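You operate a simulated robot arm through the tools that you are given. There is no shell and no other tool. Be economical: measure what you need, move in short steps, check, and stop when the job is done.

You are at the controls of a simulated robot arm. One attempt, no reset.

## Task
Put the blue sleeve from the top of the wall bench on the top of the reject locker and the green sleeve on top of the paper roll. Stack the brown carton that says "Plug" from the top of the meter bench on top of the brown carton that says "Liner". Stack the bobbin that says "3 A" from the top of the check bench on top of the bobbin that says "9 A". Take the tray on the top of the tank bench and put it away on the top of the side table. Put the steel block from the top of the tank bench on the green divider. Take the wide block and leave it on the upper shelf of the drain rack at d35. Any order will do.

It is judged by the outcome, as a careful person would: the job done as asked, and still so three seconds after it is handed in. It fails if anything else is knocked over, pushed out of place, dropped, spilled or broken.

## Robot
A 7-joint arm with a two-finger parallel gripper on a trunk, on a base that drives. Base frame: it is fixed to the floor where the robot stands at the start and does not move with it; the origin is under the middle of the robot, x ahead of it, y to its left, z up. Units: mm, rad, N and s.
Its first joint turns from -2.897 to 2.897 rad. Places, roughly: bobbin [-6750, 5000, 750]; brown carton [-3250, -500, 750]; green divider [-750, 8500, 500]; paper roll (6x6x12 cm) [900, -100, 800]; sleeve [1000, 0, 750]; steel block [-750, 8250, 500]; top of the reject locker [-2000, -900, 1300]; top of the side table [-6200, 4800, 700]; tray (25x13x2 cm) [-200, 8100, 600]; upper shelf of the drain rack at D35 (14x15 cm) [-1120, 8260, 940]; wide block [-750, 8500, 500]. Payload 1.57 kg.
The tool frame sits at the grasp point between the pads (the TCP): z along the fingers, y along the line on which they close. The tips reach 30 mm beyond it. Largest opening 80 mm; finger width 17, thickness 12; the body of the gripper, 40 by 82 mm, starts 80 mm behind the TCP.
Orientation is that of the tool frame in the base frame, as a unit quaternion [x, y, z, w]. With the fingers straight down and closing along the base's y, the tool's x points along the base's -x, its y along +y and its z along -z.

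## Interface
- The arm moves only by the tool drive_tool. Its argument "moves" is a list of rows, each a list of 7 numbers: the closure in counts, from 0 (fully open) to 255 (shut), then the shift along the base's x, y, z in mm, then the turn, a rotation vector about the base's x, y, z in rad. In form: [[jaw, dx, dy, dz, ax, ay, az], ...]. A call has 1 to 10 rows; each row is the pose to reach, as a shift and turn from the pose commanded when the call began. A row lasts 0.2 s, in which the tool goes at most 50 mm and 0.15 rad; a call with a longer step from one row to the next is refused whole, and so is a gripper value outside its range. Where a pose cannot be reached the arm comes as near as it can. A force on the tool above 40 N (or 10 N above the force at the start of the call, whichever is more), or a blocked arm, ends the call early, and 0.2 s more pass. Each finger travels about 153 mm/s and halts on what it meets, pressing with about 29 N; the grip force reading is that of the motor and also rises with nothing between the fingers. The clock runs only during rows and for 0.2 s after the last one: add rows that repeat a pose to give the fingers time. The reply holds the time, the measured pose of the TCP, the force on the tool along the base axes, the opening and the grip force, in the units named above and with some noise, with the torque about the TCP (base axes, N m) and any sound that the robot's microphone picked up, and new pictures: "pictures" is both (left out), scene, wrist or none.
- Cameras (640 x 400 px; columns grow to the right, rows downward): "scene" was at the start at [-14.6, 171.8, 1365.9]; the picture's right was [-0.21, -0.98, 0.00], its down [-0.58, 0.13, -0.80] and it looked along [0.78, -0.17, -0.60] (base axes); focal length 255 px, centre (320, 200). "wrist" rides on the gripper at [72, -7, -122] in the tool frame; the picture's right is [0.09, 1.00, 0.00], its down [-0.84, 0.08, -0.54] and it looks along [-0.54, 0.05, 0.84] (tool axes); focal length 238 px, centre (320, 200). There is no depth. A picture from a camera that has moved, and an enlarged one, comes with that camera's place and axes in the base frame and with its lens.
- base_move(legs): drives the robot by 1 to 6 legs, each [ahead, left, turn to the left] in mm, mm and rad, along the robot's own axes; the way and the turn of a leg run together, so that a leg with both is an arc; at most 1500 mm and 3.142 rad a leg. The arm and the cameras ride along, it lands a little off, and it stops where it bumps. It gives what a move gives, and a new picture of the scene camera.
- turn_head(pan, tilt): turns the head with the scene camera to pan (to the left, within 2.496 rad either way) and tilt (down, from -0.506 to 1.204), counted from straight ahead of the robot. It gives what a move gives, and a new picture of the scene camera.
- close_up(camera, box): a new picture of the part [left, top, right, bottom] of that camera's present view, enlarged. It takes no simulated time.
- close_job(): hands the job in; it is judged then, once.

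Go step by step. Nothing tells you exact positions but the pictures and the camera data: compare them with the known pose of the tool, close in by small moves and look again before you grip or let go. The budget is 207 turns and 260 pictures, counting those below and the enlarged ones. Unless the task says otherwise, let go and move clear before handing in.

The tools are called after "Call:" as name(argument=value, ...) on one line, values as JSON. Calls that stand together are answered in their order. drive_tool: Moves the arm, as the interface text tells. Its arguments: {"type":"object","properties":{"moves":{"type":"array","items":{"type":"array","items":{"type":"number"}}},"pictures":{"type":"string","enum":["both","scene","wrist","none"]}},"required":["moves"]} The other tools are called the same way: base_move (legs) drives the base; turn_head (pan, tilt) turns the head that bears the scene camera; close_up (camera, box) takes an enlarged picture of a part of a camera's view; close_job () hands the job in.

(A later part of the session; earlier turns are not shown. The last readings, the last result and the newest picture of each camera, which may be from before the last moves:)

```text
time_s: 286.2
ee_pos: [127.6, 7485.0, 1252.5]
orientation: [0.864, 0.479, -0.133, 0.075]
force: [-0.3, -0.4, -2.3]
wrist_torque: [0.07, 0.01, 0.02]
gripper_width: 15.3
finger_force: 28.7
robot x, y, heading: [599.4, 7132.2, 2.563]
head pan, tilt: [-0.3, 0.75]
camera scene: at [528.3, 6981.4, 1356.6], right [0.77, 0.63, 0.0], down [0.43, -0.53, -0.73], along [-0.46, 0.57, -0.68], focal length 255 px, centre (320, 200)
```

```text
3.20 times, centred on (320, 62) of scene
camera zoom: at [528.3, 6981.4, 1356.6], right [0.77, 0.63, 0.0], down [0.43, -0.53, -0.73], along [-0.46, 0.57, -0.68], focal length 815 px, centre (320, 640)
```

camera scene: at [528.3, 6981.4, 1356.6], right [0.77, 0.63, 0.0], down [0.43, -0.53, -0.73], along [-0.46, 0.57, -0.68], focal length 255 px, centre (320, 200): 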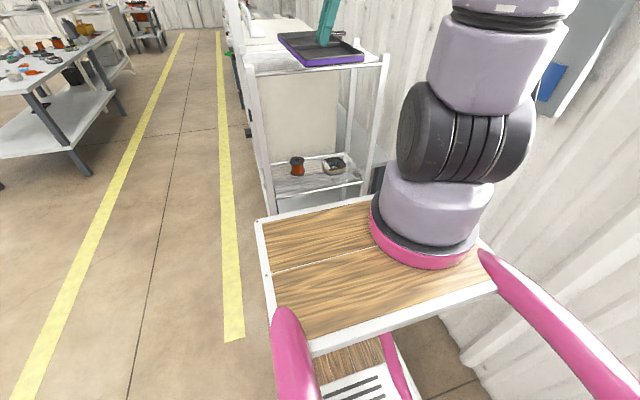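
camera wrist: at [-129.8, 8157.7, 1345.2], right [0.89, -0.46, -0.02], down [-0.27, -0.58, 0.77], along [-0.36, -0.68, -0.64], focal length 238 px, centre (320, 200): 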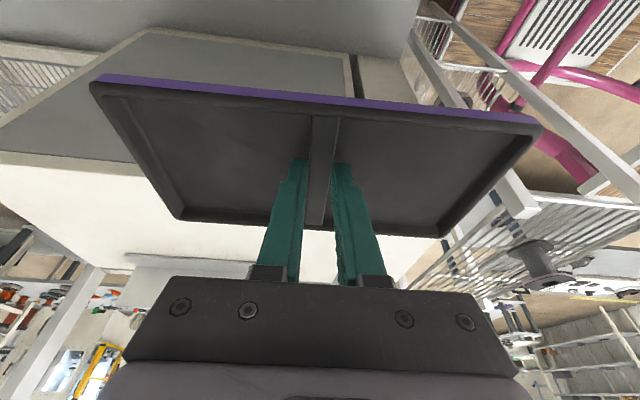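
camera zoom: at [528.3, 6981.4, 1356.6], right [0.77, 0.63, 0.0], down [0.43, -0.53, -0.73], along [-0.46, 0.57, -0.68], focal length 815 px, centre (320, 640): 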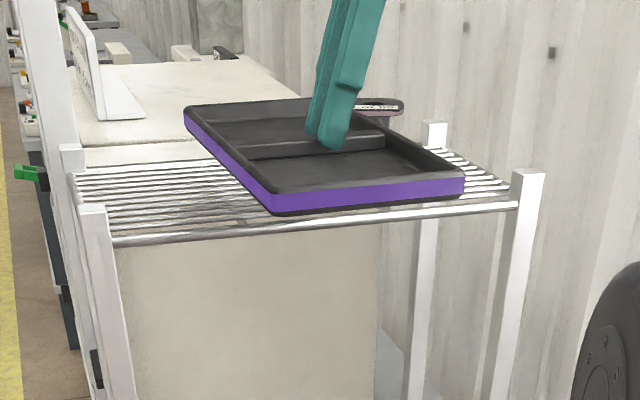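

The spool stands fine and the tray is clear. I back off, then go left into the aisle and along it.

Call:
base_move(legs=[[-100, 0, 0], [0, 470, 0], [1450, 0, 0]])

Call:
turn_head(pan=0.6, tilt=0.2)

```text
time_s: 289.4
ee_pos: [-13.4, 7103.9, 1252.5]
orientation: [0.859, 0.488, -0.132, 0.077]
force: [0.5, 0.3, -2.1]
wrist_torque: [0.04, -0.02, 0.01]
gripper_width: 15.6
finger_force: 29.2
robot x, y, heading: [466.2, 6758.0, 2.581]
head pan, tilt: [-0.3, 0.75]
stopped in leg 2: the robot was blocked; the commanded pose is now the measured one
camera scene: at [397.6, 6606.8, 1356.6], right [0.76, 0.65, 0.0], down [0.44, -0.52, -0.73], along [-0.48, 0.56, -0.68], focal length 255 px, centre (320, 200)
```

scene: 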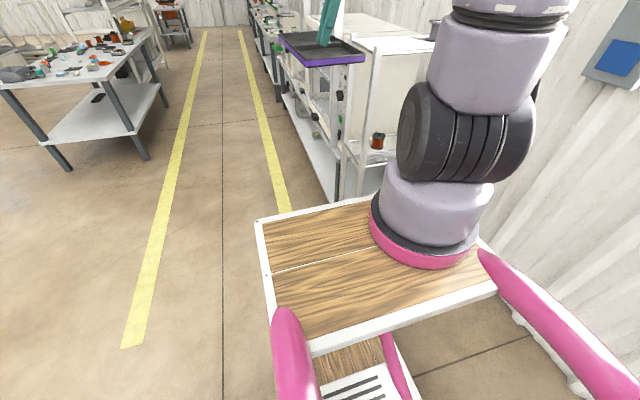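

```text
time_s: 290.6
ee_pos: [-12.8, 7103.4, 1252.5]
orientation: [0.86, 0.488, -0.132, 0.077]
force: [0.1, 0.5, -1.6]
wrist_torque: [0.05, -0.03, -0.03]
gripper_width: 15.7
finger_force: 28.6
robot x, y, heading: [465.3, 6760.6, 2.582]
head pan, tilt: [0.6, 0.201]
camera scene: at [358.3, 6540.3, 1406.2], right [-0.04, 1.0, 0.0], down [0.2, 0.01, -0.98], along [-0.98, -0.04, -0.2], focal length 255 px, centre (320, 200)
```

scene: 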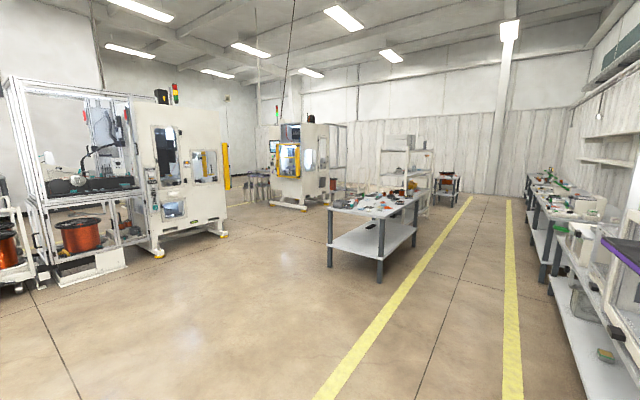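

Call:
base_move(legs=[[340, 0, 0], [0, 330, 0]])

```text
time_s: 293.2
ee_pos: [-303.1, 7282.3, 1252.7]
orientation: [0.859, 0.489, -0.131, 0.077]
force: [0.6, 0.1, -3.1]
wrist_torque: [0.05, 0.0, 0.04]
gripper_width: 15.5
finger_force: 28.5
robot x, y, heading: [179.5, 6939.1, 2.588]
head pan, tilt: [0.6, 0.201]
stopped in leg 2: the robot was blocked; the commanded pose is now the measured one
camera scene: at [69.7, 6721.2, 1406.3], right [-0.04, 1.0, 0.0], down [0.2, 0.01, -0.98], along [-0.98, -0.04, -0.2], focal length 255 px, centre (320, 200)
```

scene: 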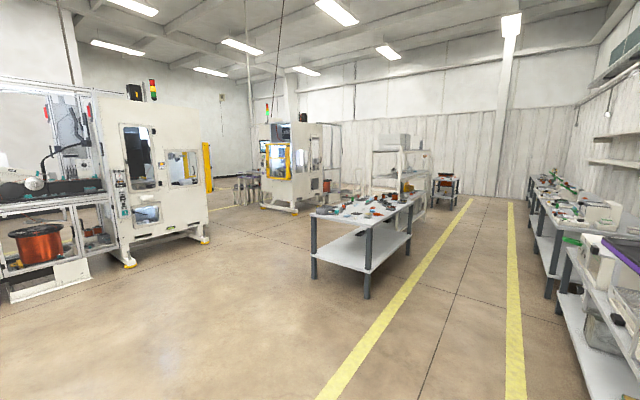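

Call:
base_move(legs=[[0, 0, 0.2], [450, 0, 0]])

```text
time_s: 296.7
ee_pos: [-787.8, 7339.8, 1252.4]
orientation: [0.805, 0.573, -0.122, 0.09]
force: [0.5, 0.3, -3.0]
wrist_torque: [0.04, -0.05, 0.0]
gripper_width: 15.5
finger_force: 28.5
robot x, y, heading: [-248.5, 7098.5, 2.783]
head pan, tilt: [0.6, 0.201]
camera scene: at [-310.4, 6863.3, 1406.3], right [-0.24, 0.97, 0.0], down [0.19, 0.05, -0.98], along [-0.95, -0.24, -0.2], focal length 255 px, centre (320, 200)
```

scene: 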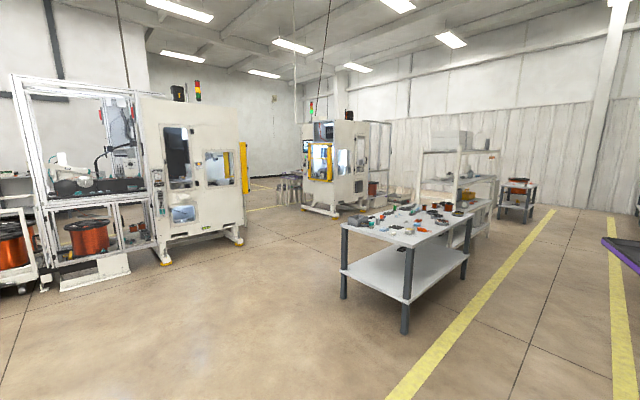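

Free. Now head across the hall toward the side table, between the first machine and the coil table.

Call:
base_move(legs=[[0, 0, 0.828], [1450, 0, 0], [1450, 0, 0], [630, 0, 0]])

Call:
turn_head(pan=0.1, tilt=0.2)

```text
time_s: 298.9
ee_pos: [-805.0, 6926.3, 1252.6]
orientation: [0.576, 0.803, -0.087, 0.124]
force: [-0.5, 0.0, -2.2]
wrist_torque: [0.06, -0.04, 0.0]
gripper_width: 15.7
finger_force: 28.9
robot x, y, heading: [-229.4, 7067.0, -2.833]
head pan, tilt: [0.6, 0.201]
stopped in leg 1: the robot was blocked; the commanded pose is now the measured one
camera scene: at [-135.5, 6845.5, 1406.3], right [-0.79, 0.62, 0.0], down [0.12, 0.16, -0.98], along [-0.6, -0.77, -0.2], focal length 255 px, centre (320, 200)
```

scene: 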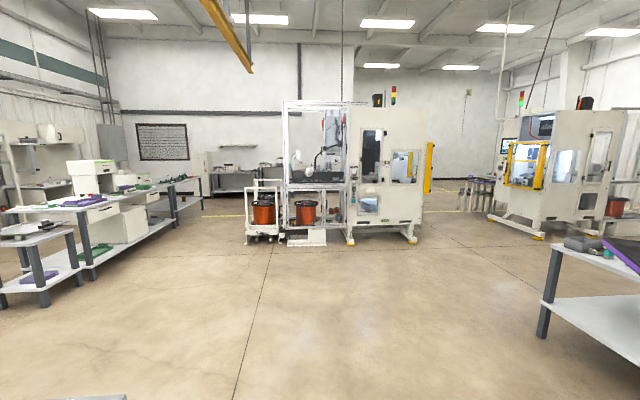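

```text
time_s: 299.8
ee_pos: [-804.7, 6926.8, 1252.0]
orientation: [0.576, 0.804, -0.087, 0.124]
force: [-0.1, 0.6, -3.5]
wrist_torque: [0.05, 0.02, -0.02]
gripper_width: 15.8
finger_force: 29.3
robot x, y, heading: [-230.9, 7069.1, -2.838]
head pan, tilt: [0.099, 0.201]
camera scene: at [-163.5, 6882.0, 1406.3], right [-0.39, 0.92, 0.0], down [0.18, 0.08, -0.98], along [-0.9, -0.39, -0.2], focal length 255 px, centre (320, 200)
```

scene: 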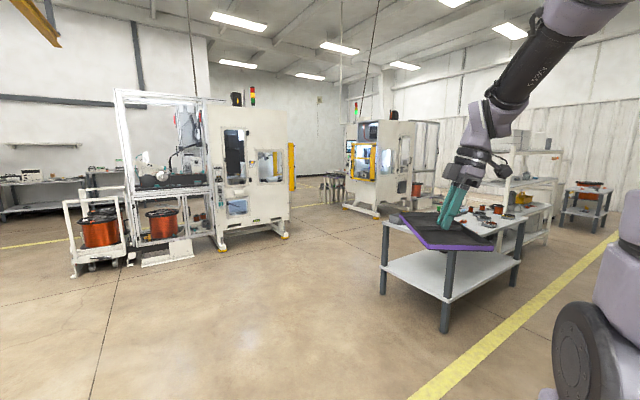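

The rear side touched the shelf unit; I ease away to the left and look at it.

Call:
base_move(legs=[[60, 150, 0]])

Call:
turn_head(pan=-2.0, tilt=0.4)

```text
time_s: 301.2
ee_pos: [-817.8, 6766.8, 1252.1]
orientation: [0.576, 0.803, -0.087, 0.124]
force: [0.2, -0.4, -2.6]
wrist_torque: [0.04, 0.0, -0.01]
gripper_width: 15.5
finger_force: 28.6
robot x, y, heading: [-242.2, 6907.6, -2.838]
head pan, tilt: [0.099, 0.201]
camera scene: at [-176.5, 6720.5, 1406.3], right [-0.39, 0.92, 0.0], down [0.18, 0.08, -0.98], along [-0.9, -0.39, -0.2], focal length 255 px, centre (320, 200)
```

scene: 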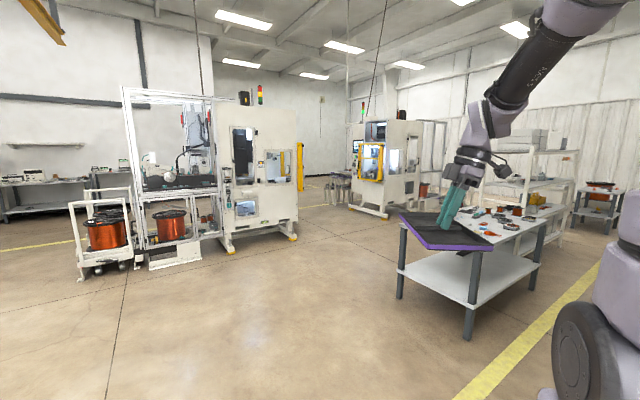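

```text
time_s: 303.2
ee_pos: [-818.7, 6766.0, 1253.2]
orientation: [0.575, 0.804, -0.086, 0.125]
force: [-0.3, 0.0, -2.0]
wrist_torque: [0.03, 0.03, 0.02]
gripper_width: 15.5
finger_force: 28.5
robot x, y, heading: [-243.8, 6908.4, -2.837]
head pan, tilt: [-2.0, 0.4]
camera scene: at [-79.4, 6849.1, 1387.8], right [0.99, -0.12, 0.0], down [-0.05, -0.39, -0.92], along [0.11, 0.91, -0.39], focal length 255 px, centre (320, 200)
```

scene: 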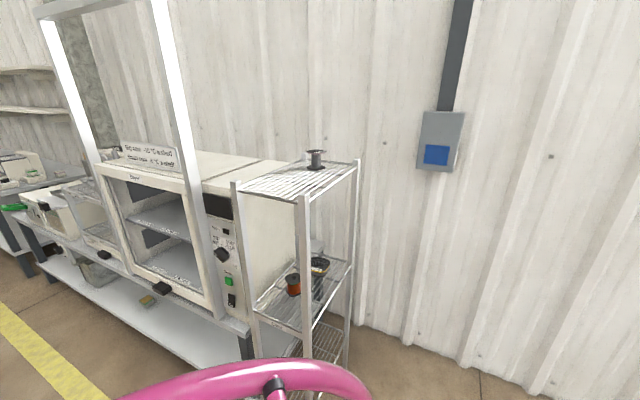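

The unit and spools are undisturbed. Continue across the hall.

Call:
base_move(legs=[[0, 0, 0.116], [1450, 0, 0], [1450, 0, 0], [500, 0, 0]])

Call:
turn_head(pan=0.1, tilt=0.25)

```text
time_s: 320.3
ee_pos: [-3899.1, 5304.1, 1253.0]
orientation: [0.527, 0.836, -0.079, 0.129]
force: [-0.6, -0.2, -2.2]
wrist_torque: [0.05, 0.03, 0.02]
gripper_width: 15.6
finger_force: 28.9
robot x, y, heading: [-3345.3, 5515.0, -2.717]
head pan, tilt: [-2.0, 0.4]
camera scene: at [-3175.3, 5475.8, 1387.8], right [1.0, -0.01, 0.0], down [0.0, -0.39, -0.92], along [0.01, 0.92, -0.39], focal length 255 px, centre (320, 200)
```

scene: 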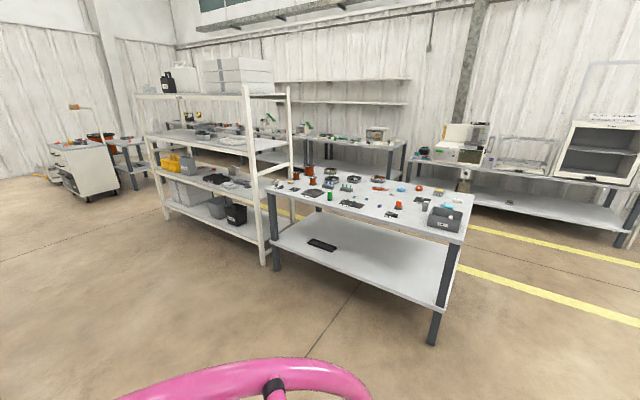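

```text
time_s: 322.3
ee_pos: [-3899.7, 5305.3, 1251.7]
orientation: [0.527, 0.836, -0.079, 0.129]
force: [-0.3, 0.0, -2.4]
wrist_torque: [0.03, 0.01, -0.01]
gripper_width: 15.4
finger_force: 29.0
robot x, y, heading: [-3343.4, 5516.6, -2.719]
head pan, tilt: [0.099, 0.25]
camera scene: at [-3256.7, 5336.6, 1401.7], right [-0.5, 0.87, 0.0], down [0.21, 0.12, -0.97], along [-0.84, -0.48, -0.25], focal length 255 px, centre (320, 200)
```

scene: 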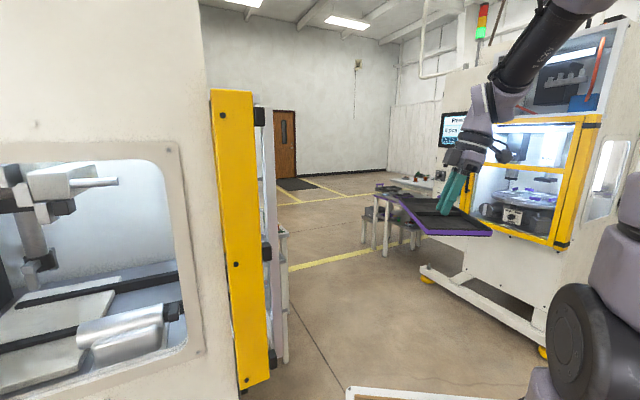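

Call:
base_move(legs=[[1450, 0, 0], [150, 0, 0], [700, 226, 0], [0, 0, -0.95]])

Call:
turn_head(pan=-0.1, tilt=0.45)

```text
time_s: 336.5
ee_pos: [-5828.9, 4677.2, 1252.2]
orientation: [0.849, 0.506, -0.128, 0.08]
force: [-0.6, -0.4, -2.7]
wrist_torque: [0.02, 0.02, 0.01]
gripper_width: 15.4
finger_force: 29.1
robot x, y, heading: [-5331.3, 4353.1, 2.625]
head pan, tilt: [0.099, 0.25]
camera scene: at [-5425.3, 4176.8, 1401.7], right [0.41, 0.91, 0.0], down [0.23, -0.1, -0.97], along [-0.89, 0.39, -0.25], focal length 255 px, centre (320, 200)
```

scene: 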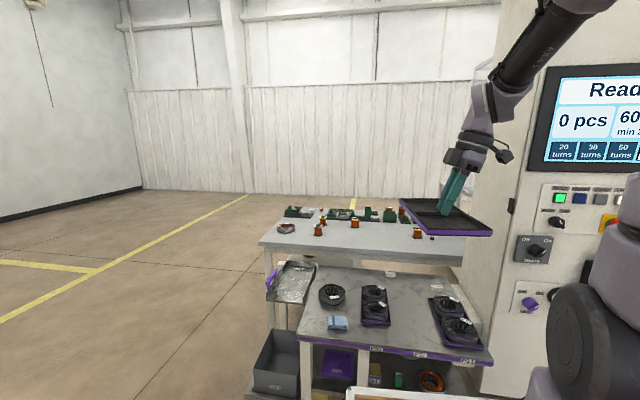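

```text
time_s: 337.2
ee_pos: [-5829.3, 4676.7, 1252.4]
orientation: [0.849, 0.506, -0.129, 0.079]
force: [-1.5, -0.1, -2.1]
wrist_torque: [0.06, -0.03, 0.02]
gripper_width: 15.4
finger_force: 28.7
robot x, y, heading: [-5330.4, 4353.8, 2.625]
head pan, tilt: [-0.099, 0.45]
camera scene: at [-5414.9, 4192.0, 1383.1], right [0.58, 0.82, 0.0], down [0.35, -0.25, -0.9], along [-0.73, 0.52, -0.43], focal length 255 px, centre (320, 200)
```

scene: 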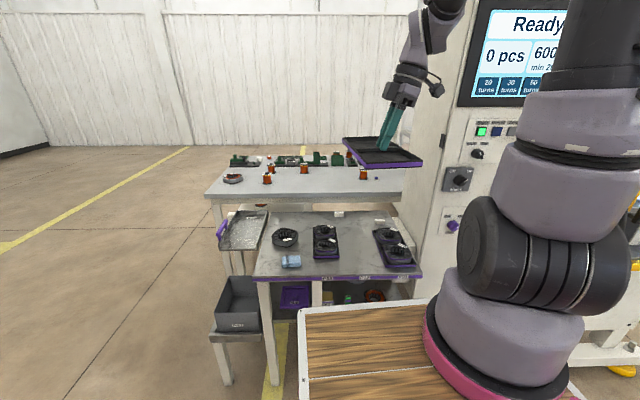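

Call:
close_up(camera="scene", box=[190, 140, 440, 300])

```text
2.50 times, centred on (315, 220) of scene
camera zoom: at [-5414.9, 4192.0, 1383.1], right [0.58, 0.82, 0.0], down [0.35, -0.25, -0.9], along [-0.73, 0.52, -0.43], focal length 636 px, centre (332, 150)
```

zoom: 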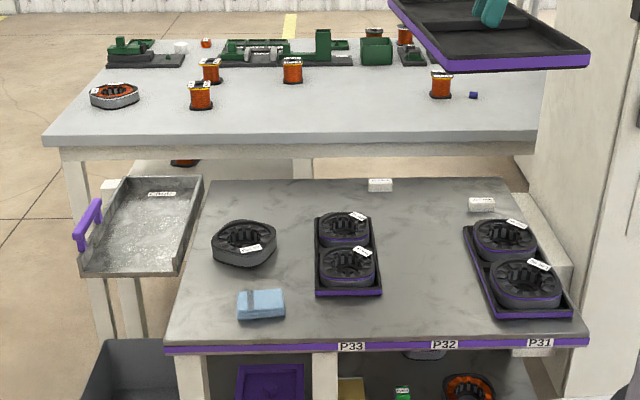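

The side table ahead has a free slot at P32 between two trays. I square up and advance.

Call:
base_move(legs=[[0, 0, -0.12], [185, 0, 0]])

Call:
close_up(camera="scene", box=[180, 130, 480, 320])

```text
time_s: 339.3
ee_pos: [-5936.7, 4843.4, 1251.5]
orientation: [0.877, 0.455, -0.133, 0.072]
force: [0.2, -0.4, -2.5]
wrist_torque: [0.04, -0.02, 0.0]
gripper_width: 15.4
finger_force: 29.3
robot x, y, heading: [-5481.5, 4462.0, 2.507]
head pan, tilt: [-0.099, 0.45]
camera scene: at [-5581.3, 4312.3, 1383.1], right [0.67, 0.74, 0.0], down [0.32, -0.29, -0.9], along [-0.67, 0.6, -0.44], focal length 255 px, centre (320, 200)
```

scene: 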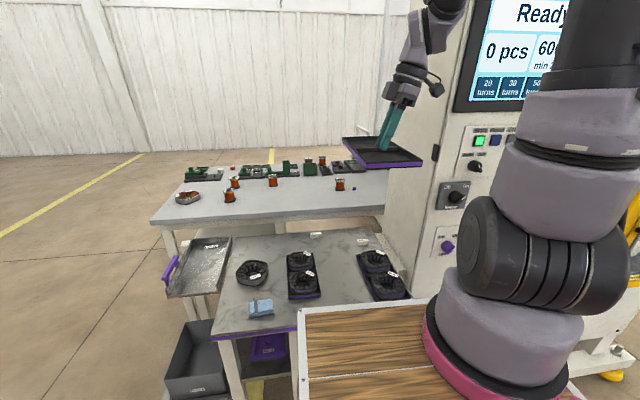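

```text
2.11 times, centred on (330, 225) of scene
camera zoom: at [-5581.3, 4312.3, 1383.1], right [0.67, 0.74, 0.0], down [0.32, -0.29, -0.9], along [-0.67, 0.6, -0.44], focal length 536 px, centre (299, 147)
```

zoom: 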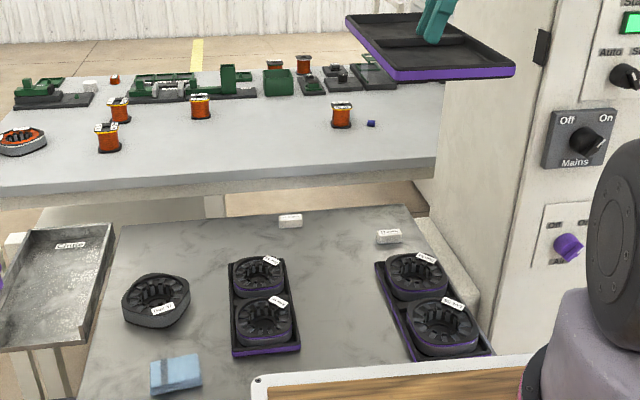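

Slot measured: centre ≈(-6093,4878), ~180 mm wide, axis matches the tray. Move above and descend partway.

Call:
drive_tool(moves=[[255, -36, 13, 0, 0, 0, 0], [255, -72, 26, -10, 0, 0, 0], [255, -108, 38, -20, 0, 0, 0], [255, -144, 51, -40, 0, 0, 0], [255, -144, 51, -85, 0, 0, 0], [255, -144, 51, -130, 0, 0, 0], [255, -144, 51, -175, 0, 0, 0], [255, -144, 51, -220, 0, 0, 0], [255, -144, 51, -265, 0, 0, 0], [255, -144, 51, -310, 0, 0, 0]], pictures="none")

Call:
drive_tool(moves=[[255, 0, 0, -40, 0, 0, 0], [255, 0, 0, -80, 0, 0, 0], [255, 0, 0, -110, 0, 0, 0], [255, 0, 0, -130, 0, 0, 0], [255, 0, 0, -130, 0, 0, 0]])

Call:
close_up(camera="scene", box=[220, 190, 440, 330])

```text
time_s: 341.5
ee_pos: [-6079.5, 4893.5, 942.6]
orientation: [0.877, 0.456, -0.134, 0.07]
force: [0.1, -0.8, -2.5]
wrist_torque: [0.05, -0.03, -0.03]
gripper_width: 15.6
finger_force: 29.8
robot x, y, heading: [-5483.3, 4461.2, 2.511]
head pan, tilt: [-0.099, 0.45]
```

```text
time_s: 342.7
ee_pos: [-6078.6, 4893.3, 812.9]
orientation: [0.878, 0.455, -0.134, 0.071]
force: [-0.4, -0.3, -1.3]
wrist_torque: [0.07, -0.06, -0.02]
gripper_width: 15.5
finger_force: 28.8
robot x, y, heading: [-5480.3, 4461.3, 2.509]
head pan, tilt: [-0.099, 0.45]
camera scene: at [-5581.3, 4312.3, 1383.1], right [0.67, 0.74, 0.0], down [0.32, -0.29, -0.9], along [-0.67, 0.6, -0.44], focal length 255 px, centre (320, 200)
camera wrist: at [-6024.7, 4983.7, 905.0], right [0.87, -0.5, -0.02], down [-0.3, -0.56, 0.77], along [-0.4, -0.66, -0.64], focal length 238 px, centre (320, 200)
```

scene: 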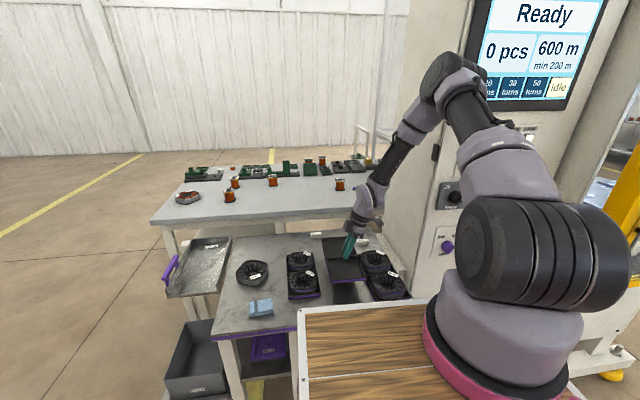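
wrist: 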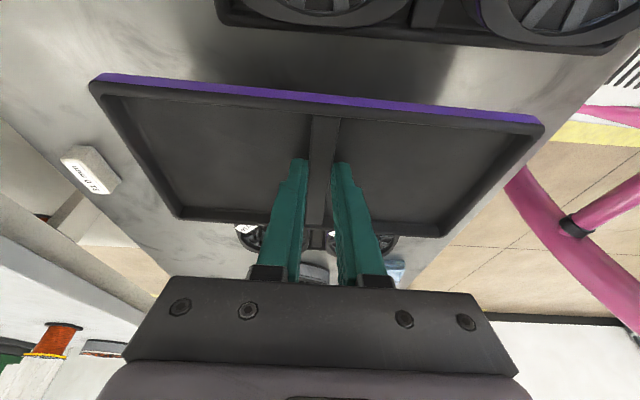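

```text
2.86 times, centred on (330, 260) of scene
camera zoom: at [-5581.3, 4312.3, 1383.1], right [0.67, 0.74, 0.0], down [0.32, -0.29, -0.9], along [-0.67, 0.6, -0.44], focal length 727 px, centre (291, 29)
```

zoom: 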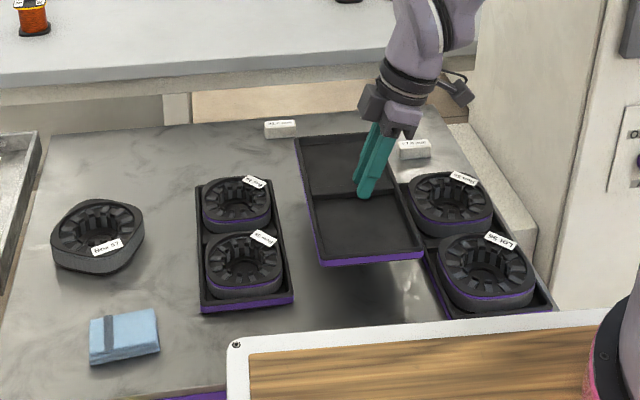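

Clearances ~20 mm each side. Shift 7 mm left and lower to the table.

Call:
drive_tool(moves=[[255, -4, -6, -20, 0, 0, 0], [255, -4, -6, -45, 0, 0, 0], [255, -4, -6, -62, 0, 0, 0], [255, -4, -6, -68, 0, 0, 0], [255, -4, -6, -68, 0, 0, 0]], pictures="none")

Call:
close_up(camera="scene", box=[270, 220, 420, 320])

```text
time_s: 343.6
ee_pos: [-6083.6, 4887.0, 755.7]
orientation: [0.877, 0.455, -0.135, 0.07]
force: [4.5, -1.8, 22.9]
wrist_torque: [0.16, -0.29, -0.07]
gripper_width: 15.6
finger_force: 29.0
robot x, y, heading: [-5481.7, 4463.8, 2.506]
head pan, tilt: [-0.099, 0.45]
stopped in row 4: the force on the tool passed its limit at 64 N (the readings are from after the stop); the commanded pose is now the measured one
```

```text
4.00 times, centred on (345, 270) of scene
camera zoom: at [-5580.4, 4311.8, 1383.1], right [0.67, 0.74, 0.0], down [0.32, -0.29, -0.9], along [-0.67, 0.6, -0.43], focal length 1018 px, centre (220, -80)
```

zoom: 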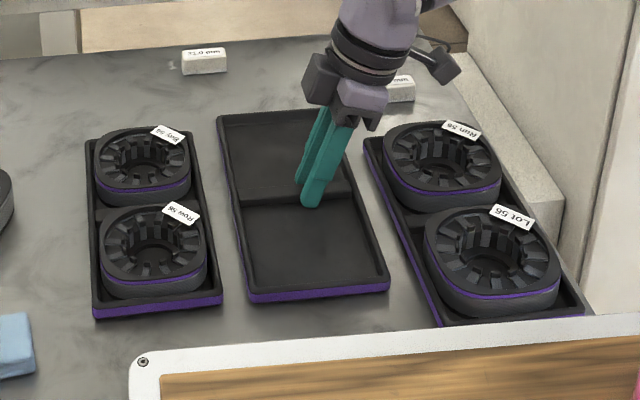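

On the table, flat between the others. Release and rise.

Call:
drive_tool(moves=[[255, 0, 0, -1, 0, 0, 0], [200, 0, 0, -1, 0, 0, 0], [130, 0, 0, 0, 0, 0, 0], [130, 0, 0, 5, 0, 0, 0], [130, 0, 0, 40, 0, 0, 0], [130, 0, 0, 85, 0, 0, 0], [130, 0, 0, 130, 0, 0, 0], [130, 0, 0, 175, 0, 0, 0], [130, 0, 0, 220, 0, 0, 0], [130, 0, 0, 250, 0, 0, 0]], pictures="none")

Call:
close_up(camera="scene", box=[150, 130, 430, 310])

```text
time_s: 344.0
ee_pos: [-6084.4, 4887.5, 755.4]
orientation: [0.877, 0.456, -0.136, 0.069]
force: [5.4, -2.4, 18.2]
wrist_torque: [-0.06, -0.12, 0.07]
gripper_width: 15.6
finger_force: 0.1
robot x, y, heading: [-5481.1, 4459.4, 2.505]
head pan, tilt: [-0.099, 0.45]
stopped in row 2: the force on the tool passed its limit at 42 N (the readings are from after the stop); the commanded pose is now the measured one
```

```text
2.22 times, centred on (290, 220) of scene
camera zoom: at [-5580.5, 4311.9, 1383.1], right [0.67, 0.74, 0.0], down [0.32, -0.29, -0.9], along [-0.67, 0.6, -0.43], focal length 566 px, centre (387, 156)
```

zoom: 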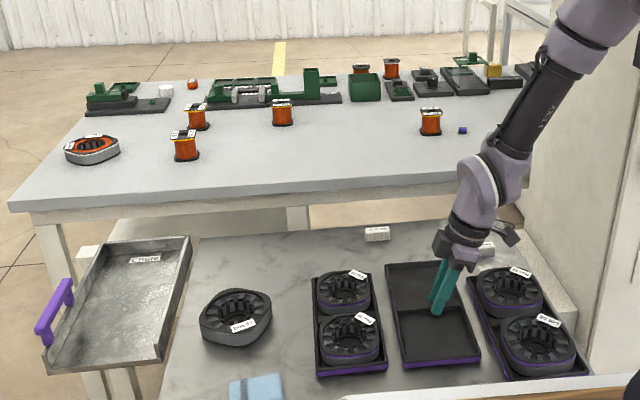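

Call:
drive_tool(moves=[[200, 0, 0, 1.5, 0, 0, 0], [130, 0, 0, 1.5, 0, 0, 0], [110, 0, 0, 2, 0, 0, 0], [110, 0, 0, 10, 0, 0, 0], [110, 0, 0, 45, 0, 0, 0], [110, 0, 0, 90, 0, 0, 0], [110, 0, 0, 135, 0, 0, 0], [110, 0, 0, 180, 0, 0, 0], [110, 0, 0, 225, 0, 0, 0], [110, 0, 0, 265, 0, 0, 0]], pictures="none")

Call:
close_up(camera="scene", box=[150, 130, 430, 310])

```text
time_s: 346.2
ee_pos: [-6085.8, 4888.7, 1020.6]
orientation: [0.877, 0.456, -0.135, 0.07]
force: [0.6, -0.5, -0.4]
wrist_torque: [-0.03, 0.0, 0.03]
gripper_width: 45.7
finger_force: 0.0
robot x, y, heading: [-5480.8, 4463.2, 2.507]
head pan, tilt: [-0.099, 0.45]
```

```text
2.22 times, centred on (290, 220) of scene
camera zoom: at [-5581.5, 4312.7, 1383.1], right [0.67, 0.74, 0.0], down [0.32, -0.29, -0.9], along [-0.67, 0.6, -0.44], focal length 566 px, centre (387, 156)
```

zoom: 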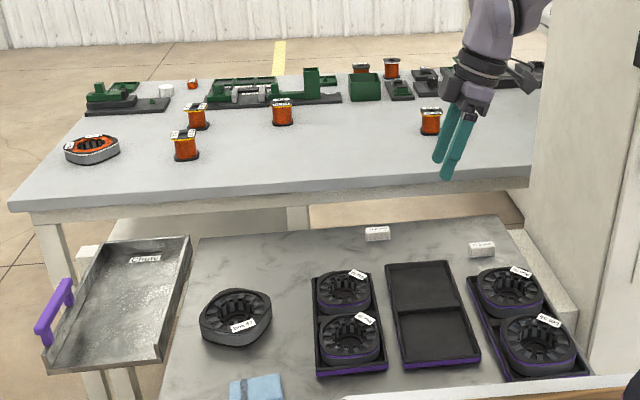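

Tray stowed. Now read the bobbin labels on the check bench behind.

Call:
close_up(camera="scene", box=[222, 172, 292, 208])

Call:
close_up(camera="scene", box=[300, 150, 370, 200])

```text
9.14 times, centred on (257, 190) of scene
camera zoom: at [-5581.5, 4312.7, 1383.1], right [0.67, 0.74, 0.0], down [0.32, -0.29, -0.9], along [-0.67, 0.6, -0.44], focal length 2328 px, centre (896, 291)
```

zoom: 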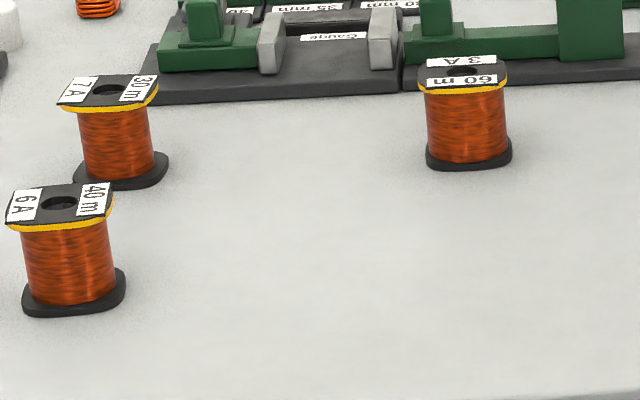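

```text
8.00 times, centred on (335, 175) of scene
camera zoom: at [-5581.5, 4312.7, 1383.1], right [0.67, 0.74, 0.0], down [0.32, -0.29, -0.9], along [-0.67, 0.6, -0.44], focal length 2037 px, centre (200, 400)
```

zoom: 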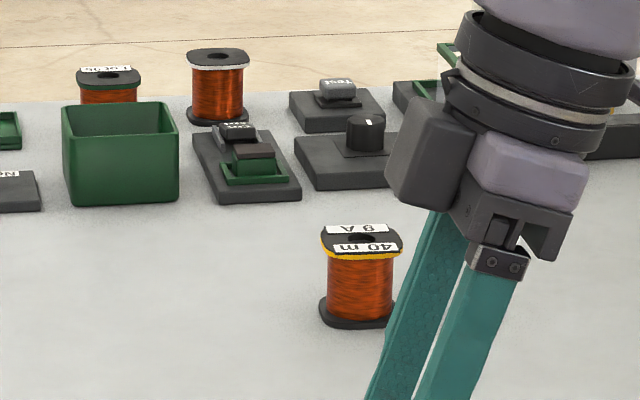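

Call:
close_up(camera="scene", box=[222, 191, 236, 199])

Call:
close_up(camera="scene", box=[339, 177, 351, 184])

```text
16.00 times, centred on (229, 195) of scene
camera zoom: at [-5581.5, 4312.7, 1383.1], right [0.67, 0.74, 0.0], down [0.32, -0.29, -0.9], along [-0.67, 0.6, -0.44], focal length 4074 px, centre (1776, 280)
```

zoom: 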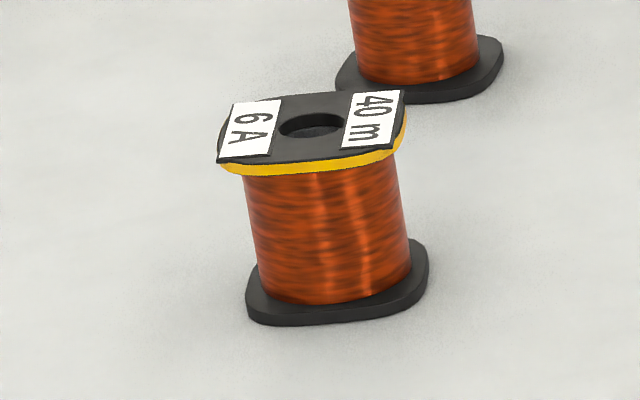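

```text
16.00 times, centred on (345, 180) of scene
camera zoom: at [-5581.5, 4312.7, 1383.1], right [0.67, 0.74, 0.0], down [0.32, -0.29, -0.9], along [-0.67, 0.6, -0.44], focal length 4074 px, centre (-80, 512)
```

zoom: 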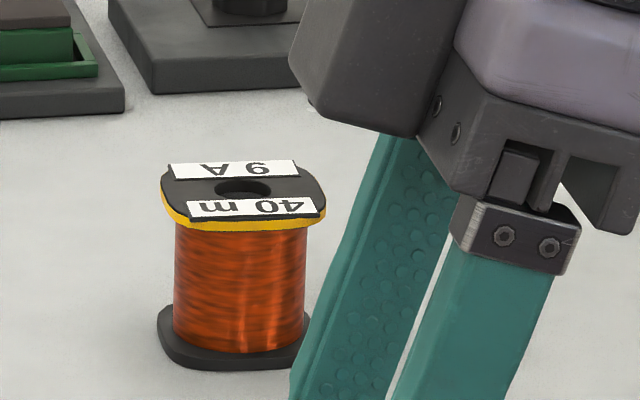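

The 3 A bobbin and two 6/9-type ones are on the check bench; it must be approached from its far side. First retract and level the tool.

Call:
drive_tool(moves=[[110, 5, -4, 40, 0.06, -0.043, 0], [110, 15, -11, 80, 0.123, -0.086, 0], [110, 40, -29, 100, 0.185, -0.129, 0], [110, 70, -52, 110, 0.246, -0.172, 0], [110, 105, -77, 110, 0.246, -0.172, 0], [110, 140, -103, 110, 0.246, -0.172, 0], [110, 175, -129, 110, 0.246, -0.172, 0], [110, 193, -142, 110, 0.246, -0.172, 0]], pictures="none")

Call:
drive_tool(moves=[[110, 0, 0, 0, 0, 0, -0.145], [110, 0, 0, 0, 0, 0, -0.29], [110, 0, 0, 0, 0, 0, -0.435], [110, 0, 0, 0, 0, 0, -0.58], [110, 0, 0, 0, 0, 0, -0.725], [110, 0, 0, 0, 0, 0, -0.87], [110, 0, 0, 0, 0, 0, -1.015], [110, 0, 0, 0, 0, 0, -1.16], [110, 0, 0, 0, 0, 0, -1.305], [110, 0, 0, 0, 0, 0, -1.45]], pictures="none")

Call:
base_move(legs=[[-350, 0, 0], [0, 0, 1.122], [1400, 0, 0], [640, 0, 0], [0, 0, -1.273]])

```text
time_s: 348.0
ee_pos: [-5893.3, 4745.8, 1128.2]
orientation: [0.888, 0.46, -0.003, 0.0]
force: [-0.4, -0.6, -0.1]
wrist_torque: [-0.01, -0.03, -0.03]
gripper_width: 45.4
finger_force: 0.1
robot x, y, heading: [-5480.3, 4460.4, 2.508]
head pan, tilt: [-0.099, 0.45]
```

```text
time_s: 350.2
ee_pos: [-5891.5, 4746.6, 1129.1]
orientation: [0.969, -0.245, -0.003, -0.002]
force: [0.5, 0.8, -0.6]
wrist_torque: [0.02, -0.03, -0.04]
gripper_width: 45.6
finger_force: 0.1
robot x, y, heading: [-5483.2, 4463.8, 2.505]
head pan, tilt: [-0.099, 0.45]
```

```text
time_s: 353.9
ee_pos: [-5709.1, 4339.1, 1129.4]
orientation: [0.999, -0.038, -0.002, -0.001]
force: [1.5, 0.0, 0.0]
wrist_torque: [0.0, -0.02, 0.02]
gripper_width: 45.4
finger_force: 0.1
robot x, y, heading: [-5217.7, 4247.7, 2.921]
head pan, tilt: [-0.099, 0.45]
stopped in leg 2: the robot was blocked; the commanded pose is now the measured one
camera scene: at [-5249.2, 4068.8, 1383.1], right [0.31, 0.95, 0.0], down [0.41, -0.14, -0.9], along [-0.85, 0.28, -0.44], focal length 255 px, centre (320, 200)
```

scene: 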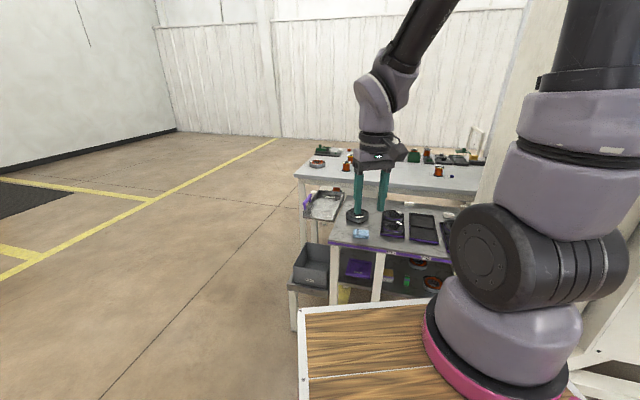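

Call:
base_move(legs=[[150, 350, 0], [0, 0, 0.7], [1400, 0, 0], [300, 0, 0], [0, 0, -1.27]])

```text
time_s: 369.6
ee_pos: [-7329.3, 3483.3, 1128.5]
orientation: [0.949, -0.315, -0.002, -0.002]
force: [-0.4, 0.4, 0.0]
wrist_torque: [0.01, -0.02, 0.02]
gripper_width: 45.6
finger_force: 0.1
robot x, y, heading: [-6966.4, 3139.3, 2.356]
head pan, tilt: [-0.099, 0.45]
camera scene: at [-7086.2, 3008.2, 1383.1], right [0.77, 0.63, 0.0], down [0.28, -0.34, -0.9], along [-0.57, 0.7, -0.44], focal length 255 px, centre (320, 200)
```

scene: 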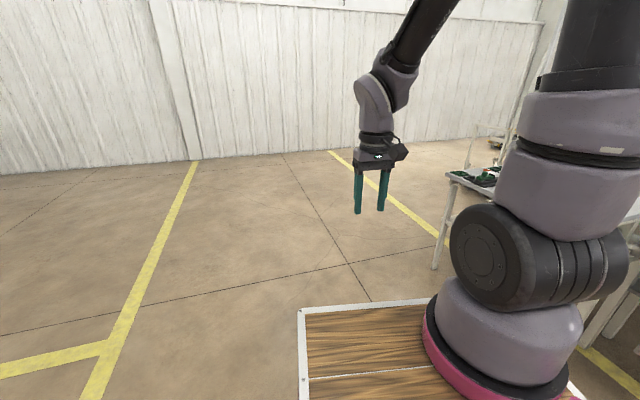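

Call:
base_move(legs=[[1450, 0, 0], [450, 0, 0], [0, 0, -3.01], [-60, 1400, 0]])

```text
time_s: 392.8
ee_pos: [-7068.0, 5333.5, 1128.0]
orientation: [0.259, 0.966, -0.001, 0.002]
force: [-0.4, 0.2, -0.2]
wrist_torque: [0.05, 0.0, -0.02]
gripper_width: 45.5
finger_force: 0.1
robot x, y, heading: [-7467.9, 5629.9, -0.667]
head pan, tilt: [-0.099, 0.45]
camera scene: at [-7363.9, 5778.2, 1383.1], right [-0.69, -0.72, 0.0], down [-0.31, 0.3, -0.9], along [0.65, -0.63, -0.44], focal length 255 px, centre (320, 200)
```

scene: 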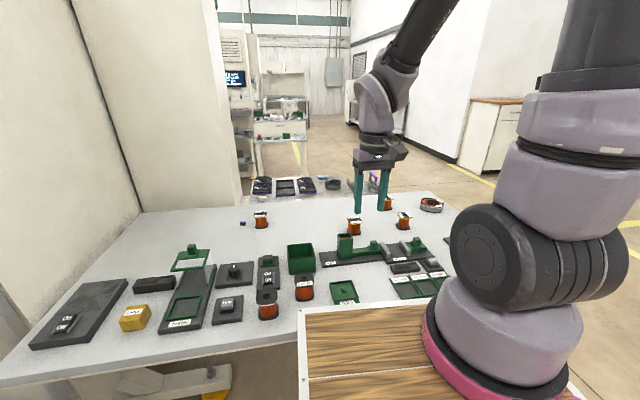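

Call:
close_up(camera="scene", box=[245, 195, 275, 235])

Call:
close_up(camera="scene", box=[340, 190, 420, 240])

```text
10.00 times, centred on (260, 215) of scene
camera zoom: at [-7363.9, 5778.2, 1383.1], right [-0.69, -0.72, 0.0], down [-0.31, 0.3, -0.9], along [0.65, -0.63, -0.44], focal length 2546 px, centre (920, 50)
```

zoom: 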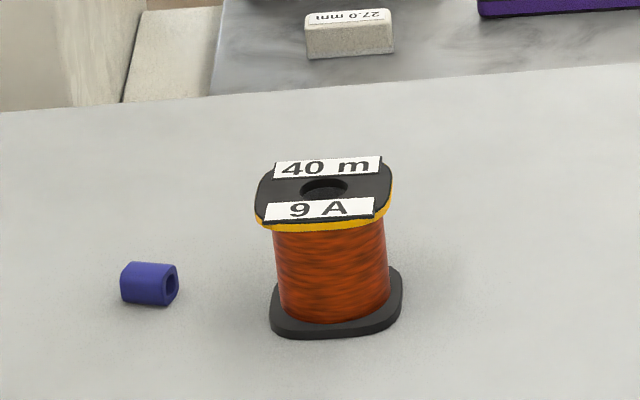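

```text
8.00 times, centred on (380, 215) of scene
camera zoom: at [-7363.9, 5778.2, 1383.1], right [-0.69, -0.72, 0.0], down [-0.31, 0.3, -0.9], along [0.65, -0.63, -0.44], focal length 2037 px, centre (-160, 80)
```

zoom: 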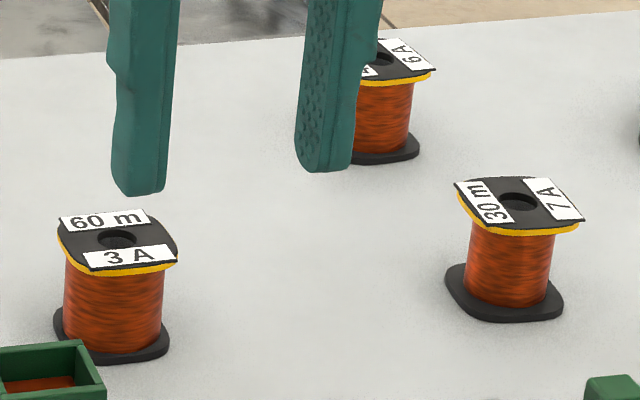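

Labels confirmed: 9 A and 3 A. I square up to the bench and slide left a little.

Call:
base_move(legs=[[-30, 0, 0], [0, 0, 0.11], [20, 100, 0]])

```text
time_s: 395.0
ee_pos: [-6990.0, 5474.2, 1128.1]
orientation: [0.205, 0.979, -0.002, 0.002]
force: [-0.5, -0.5, 0.0]
wrist_torque: [0.01, -0.02, 0.0]
gripper_width: 45.5
finger_force: 0.1
robot x, y, heading: [-7420.3, 5726.0, -0.555]
head pan, tilt: [-0.099, 0.45]
camera scene: at [-7333.6, 5882.8, 1383.1], right [-0.61, -0.79, 0.0], down [-0.34, 0.27, -0.9], along [0.71, -0.55, -0.44], focal length 255 px, centre (320, 200)
```

scene: 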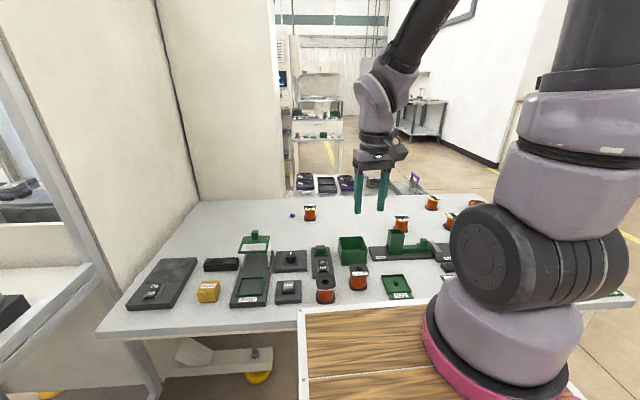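

Call:
drive_tool(moves=[[0, 7, -42, -8, 0, 0, -0.015], [0, 14, -84, -16, 0, 0, -0.03], [0, 21, -126, -24, 0, 0, -0.045], [0, 28, -168, -32, 0, 0, -0.06], [0, 35, -210, -40, 0, 0, -0.075], [0, 42, -252, -48, 0, 0, -0.09], [0, 49, -294, -56, 0, 0, -0.105], [0, 55, -332, -60, 0, 0, -0.12], [0, 55, -332, -60, 0, 0, -0.12]], pictures="wrist")

```text
time_s: 397.0
ee_pos: [-6934.6, 5143.0, 1068.1]
orientation: [0.264, 0.965, -0.002, 0.002]
force: [0.0, 0.0, -0.3]
wrist_torque: [0.0, 0.0, -0.01]
gripper_width: 80.0
finger_force: 0.1
robot x, y, heading: [-7423.7, 5722.3, -0.557]
head pan, tilt: [-0.099, 0.45]
camera wrist: at [-7000.3, 5173.5, 1187.7], right [0.43, 0.9, 0.0], down [0.76, -0.36, 0.55], along [0.49, -0.23, -0.84], focal length 238 px, centre (320, 200)
```

wrist: 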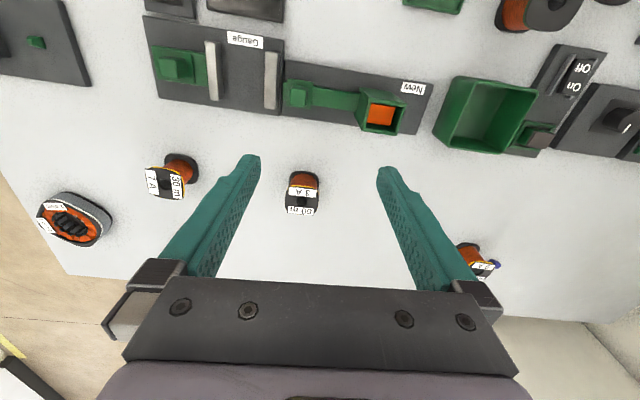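

3 A top centre ≈(-6811,5051), 9 A ≈(-6497,5305). Tilt outward 0.3 and approach 3 A.

Call:
drive_tool(moves=[[0, 25, -19, -25, -0.051, -0.086, 0], [0, 52, -39, -50, -0.102, -0.172, 0], [0, 80, -60, -75, -0.153, -0.258, 0], [0, 105, -78, -100, -0.153, -0.258, 0], [0, 123, -93, -130, -0.153, -0.258, 0], [0, 123, -93, -150, -0.153, -0.258, 0], [0, 123, -93, -150, -0.153, -0.258, 0]], pictures="wrist")

```text
time_s: 398.6
ee_pos: [-6811.2, 5050.0, 917.5]
orientation: [0.26, 0.954, -0.04, 0.146]
force: [0.5, -0.4, -0.4]
wrist_torque: [-0.01, 0.02, -0.02]
gripper_width: 79.8
finger_force: 0.0
robot x, y, heading: [-7422.0, 5726.3, -0.556]
head pan, tilt: [-0.099, 0.45]
camera wrist: at [-6905.7, 5097.5, 1010.1], right [0.43, 0.9, -0.03], down [0.59, -0.25, 0.77], along [0.69, -0.35, -0.64], focal length 238 px, centre (320, 200)
```

wrist: 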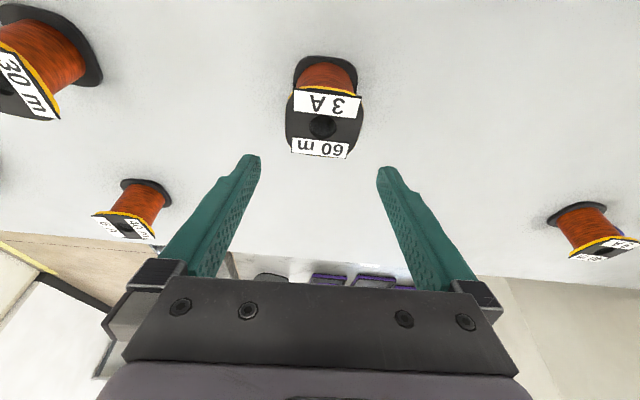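

Aligned. Descend around the 3 A bobbin and grip.

Call:
drive_tool(moves=[[0, 0, 0, -35, 0, 0, 0], [0, 0, 0, -65, 0, 0, 0], [0, 0, 0, -85, 0, 0, 0], [0, 0, 0, -93, 0, 0, 0], [0, 0, 0, -93, 0, 0, 0]], pictures="wrist")

```text
time_s: 399.6
ee_pos: [-6811.9, 5050.8, 830.9]
orientation: [0.26, 0.953, -0.041, 0.147]
force: [-12.4, 10.0, 22.8]
wrist_torque: [1.13, -0.08, 0.64]
gripper_width: 79.9
finger_force: 0.0
robot x, y, heading: [-7422.3, 5726.7, -0.557]
head pan, tilt: [-0.099, 0.45]
stopped in row 5: the force on the tool passed its limit at 48 N (the readings are from after the stop); the commanded pose is now the measured one
camera wrist: at [-6906.3, 5097.9, 923.3], right [0.43, 0.9, -0.03], down [0.59, -0.25, 0.77], along [0.69, -0.35, -0.64], focal length 238 px, centre (320, 200)
```

wrist: 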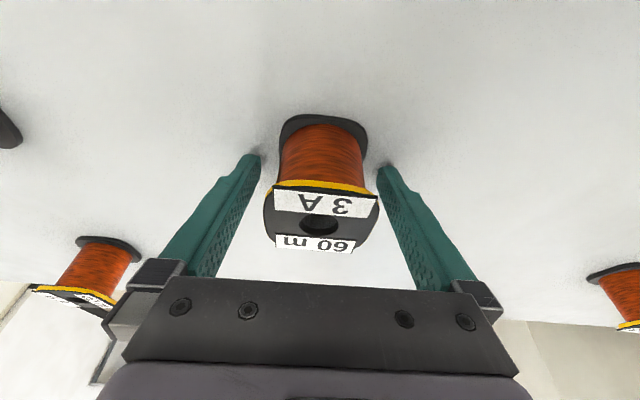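

Call:
drive_tool(moves=[[0, 0, 0, 4, 0, 0, 0], [60, 0, 0, 4, 0, 0, 0], [180, 0, 0, 4, 0, 0, 0], [180, 0, 0, 4, 0, 0, 0], [180, 0, 0, 4, 0, 0, 0]], pictures="wrist")

```text
time_s: 400.8
ee_pos: [-6811.1, 5049.0, 833.3]
orientation: [0.26, 0.953, -0.042, 0.148]
force: [0.6, 0.3, 0.8]
wrist_torque: [0.03, -0.07, 0.03]
gripper_width: 55.7
finger_force: 29.4
robot x, y, heading: [-7424.3, 5724.7, -0.558]
head pan, tilt: [-0.099, 0.45]
camera wrist: at [-6905.3, 5096.9, 925.5], right [0.43, 0.9, -0.03], down [0.59, -0.25, 0.77], along [0.69, -0.35, -0.64], focal length 238 px, centre (320, 200)
```

wrist: 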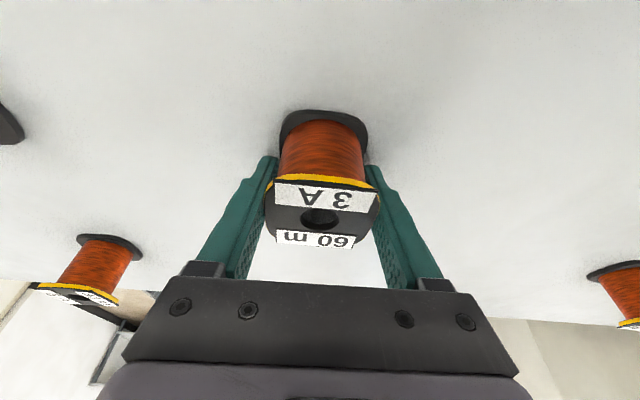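

Gripped. Lift and move to the 9 A bobbin.

Call:
drive_tool(moves=[[180, 0, 0, 35, 0, 0, 0], [180, 0, 0, 75, 0, 0, 0], [180, 0, 0, 115, 0, 0, 0], [180, 30, 24, 130, 0, 0, 0], [180, 66, 53, 130, 0, 0, 0], [180, 102, 82, 130, 0, 0, 0], [180, 138, 111, 130, 0, 0, 0], [180, 174, 140, 130, 0, 0, 0], [180, 205, 165, 130, 0, 0, 0], [180, 205, 165, 130, 0, 0, 0]], pictures="none")

Call:
drive_tool(moves=[[180, 30, 24, 0, 0, 0, 0], [180, 60, 48, 0, 0, 0, 0], [180, 80, 65, 0, 0, 0, 0], [180, 80, 65, 0, 0, 0, 0]])

```text
time_s: 403.0
ee_pos: [-6605.1, 5215.1, 962.8]
orientation: [0.26, 0.954, -0.042, 0.147]
force: [0.0, 0.0, -3.9]
wrist_torque: [0.01, -0.03, 0.01]
gripper_width: 55.6
finger_force: 28.9
robot x, y, heading: [-7423.6, 5724.6, -0.557]
head pan, tilt: [-0.099, 0.45]
```

```text
time_s: 404.0
ee_pos: [-6525.3, 5279.7, 964.0]
orientation: [0.26, 0.953, -0.042, 0.148]
force: [0.4, -0.2, -3.3]
wrist_torque: [-0.01, -0.02, -0.01]
gripper_width: 55.6
finger_force: 28.8
robot x, y, heading: [-7423.1, 5722.8, -0.556]
head pan, tilt: [-0.099, 0.45]
camera scene: at [-7333.6, 5882.8, 1383.1], right [-0.61, -0.79, 0.0], down [-0.35, 0.27, -0.9], along [0.71, -0.55, -0.44], focal length 255 px, centre (320, 200)
camera wrist: at [-6620.2, 5327.6, 1056.2], right [0.43, 0.9, -0.03], down [0.59, -0.25, 0.77], along [0.69, -0.35, -0.64], focal length 238 px, centre (320, 200)
```

scene: 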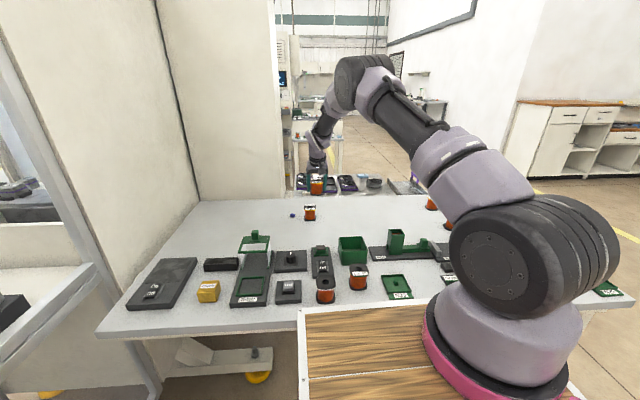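
wrist: 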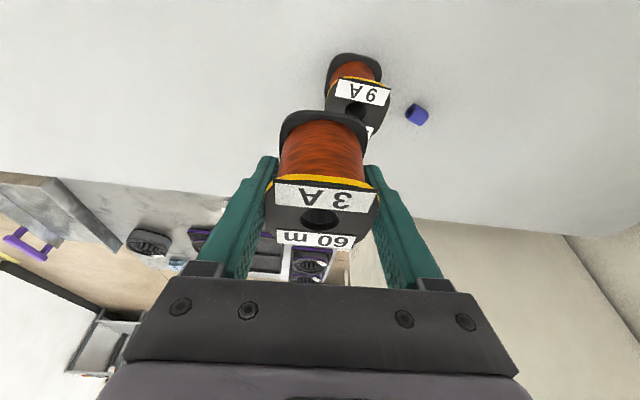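

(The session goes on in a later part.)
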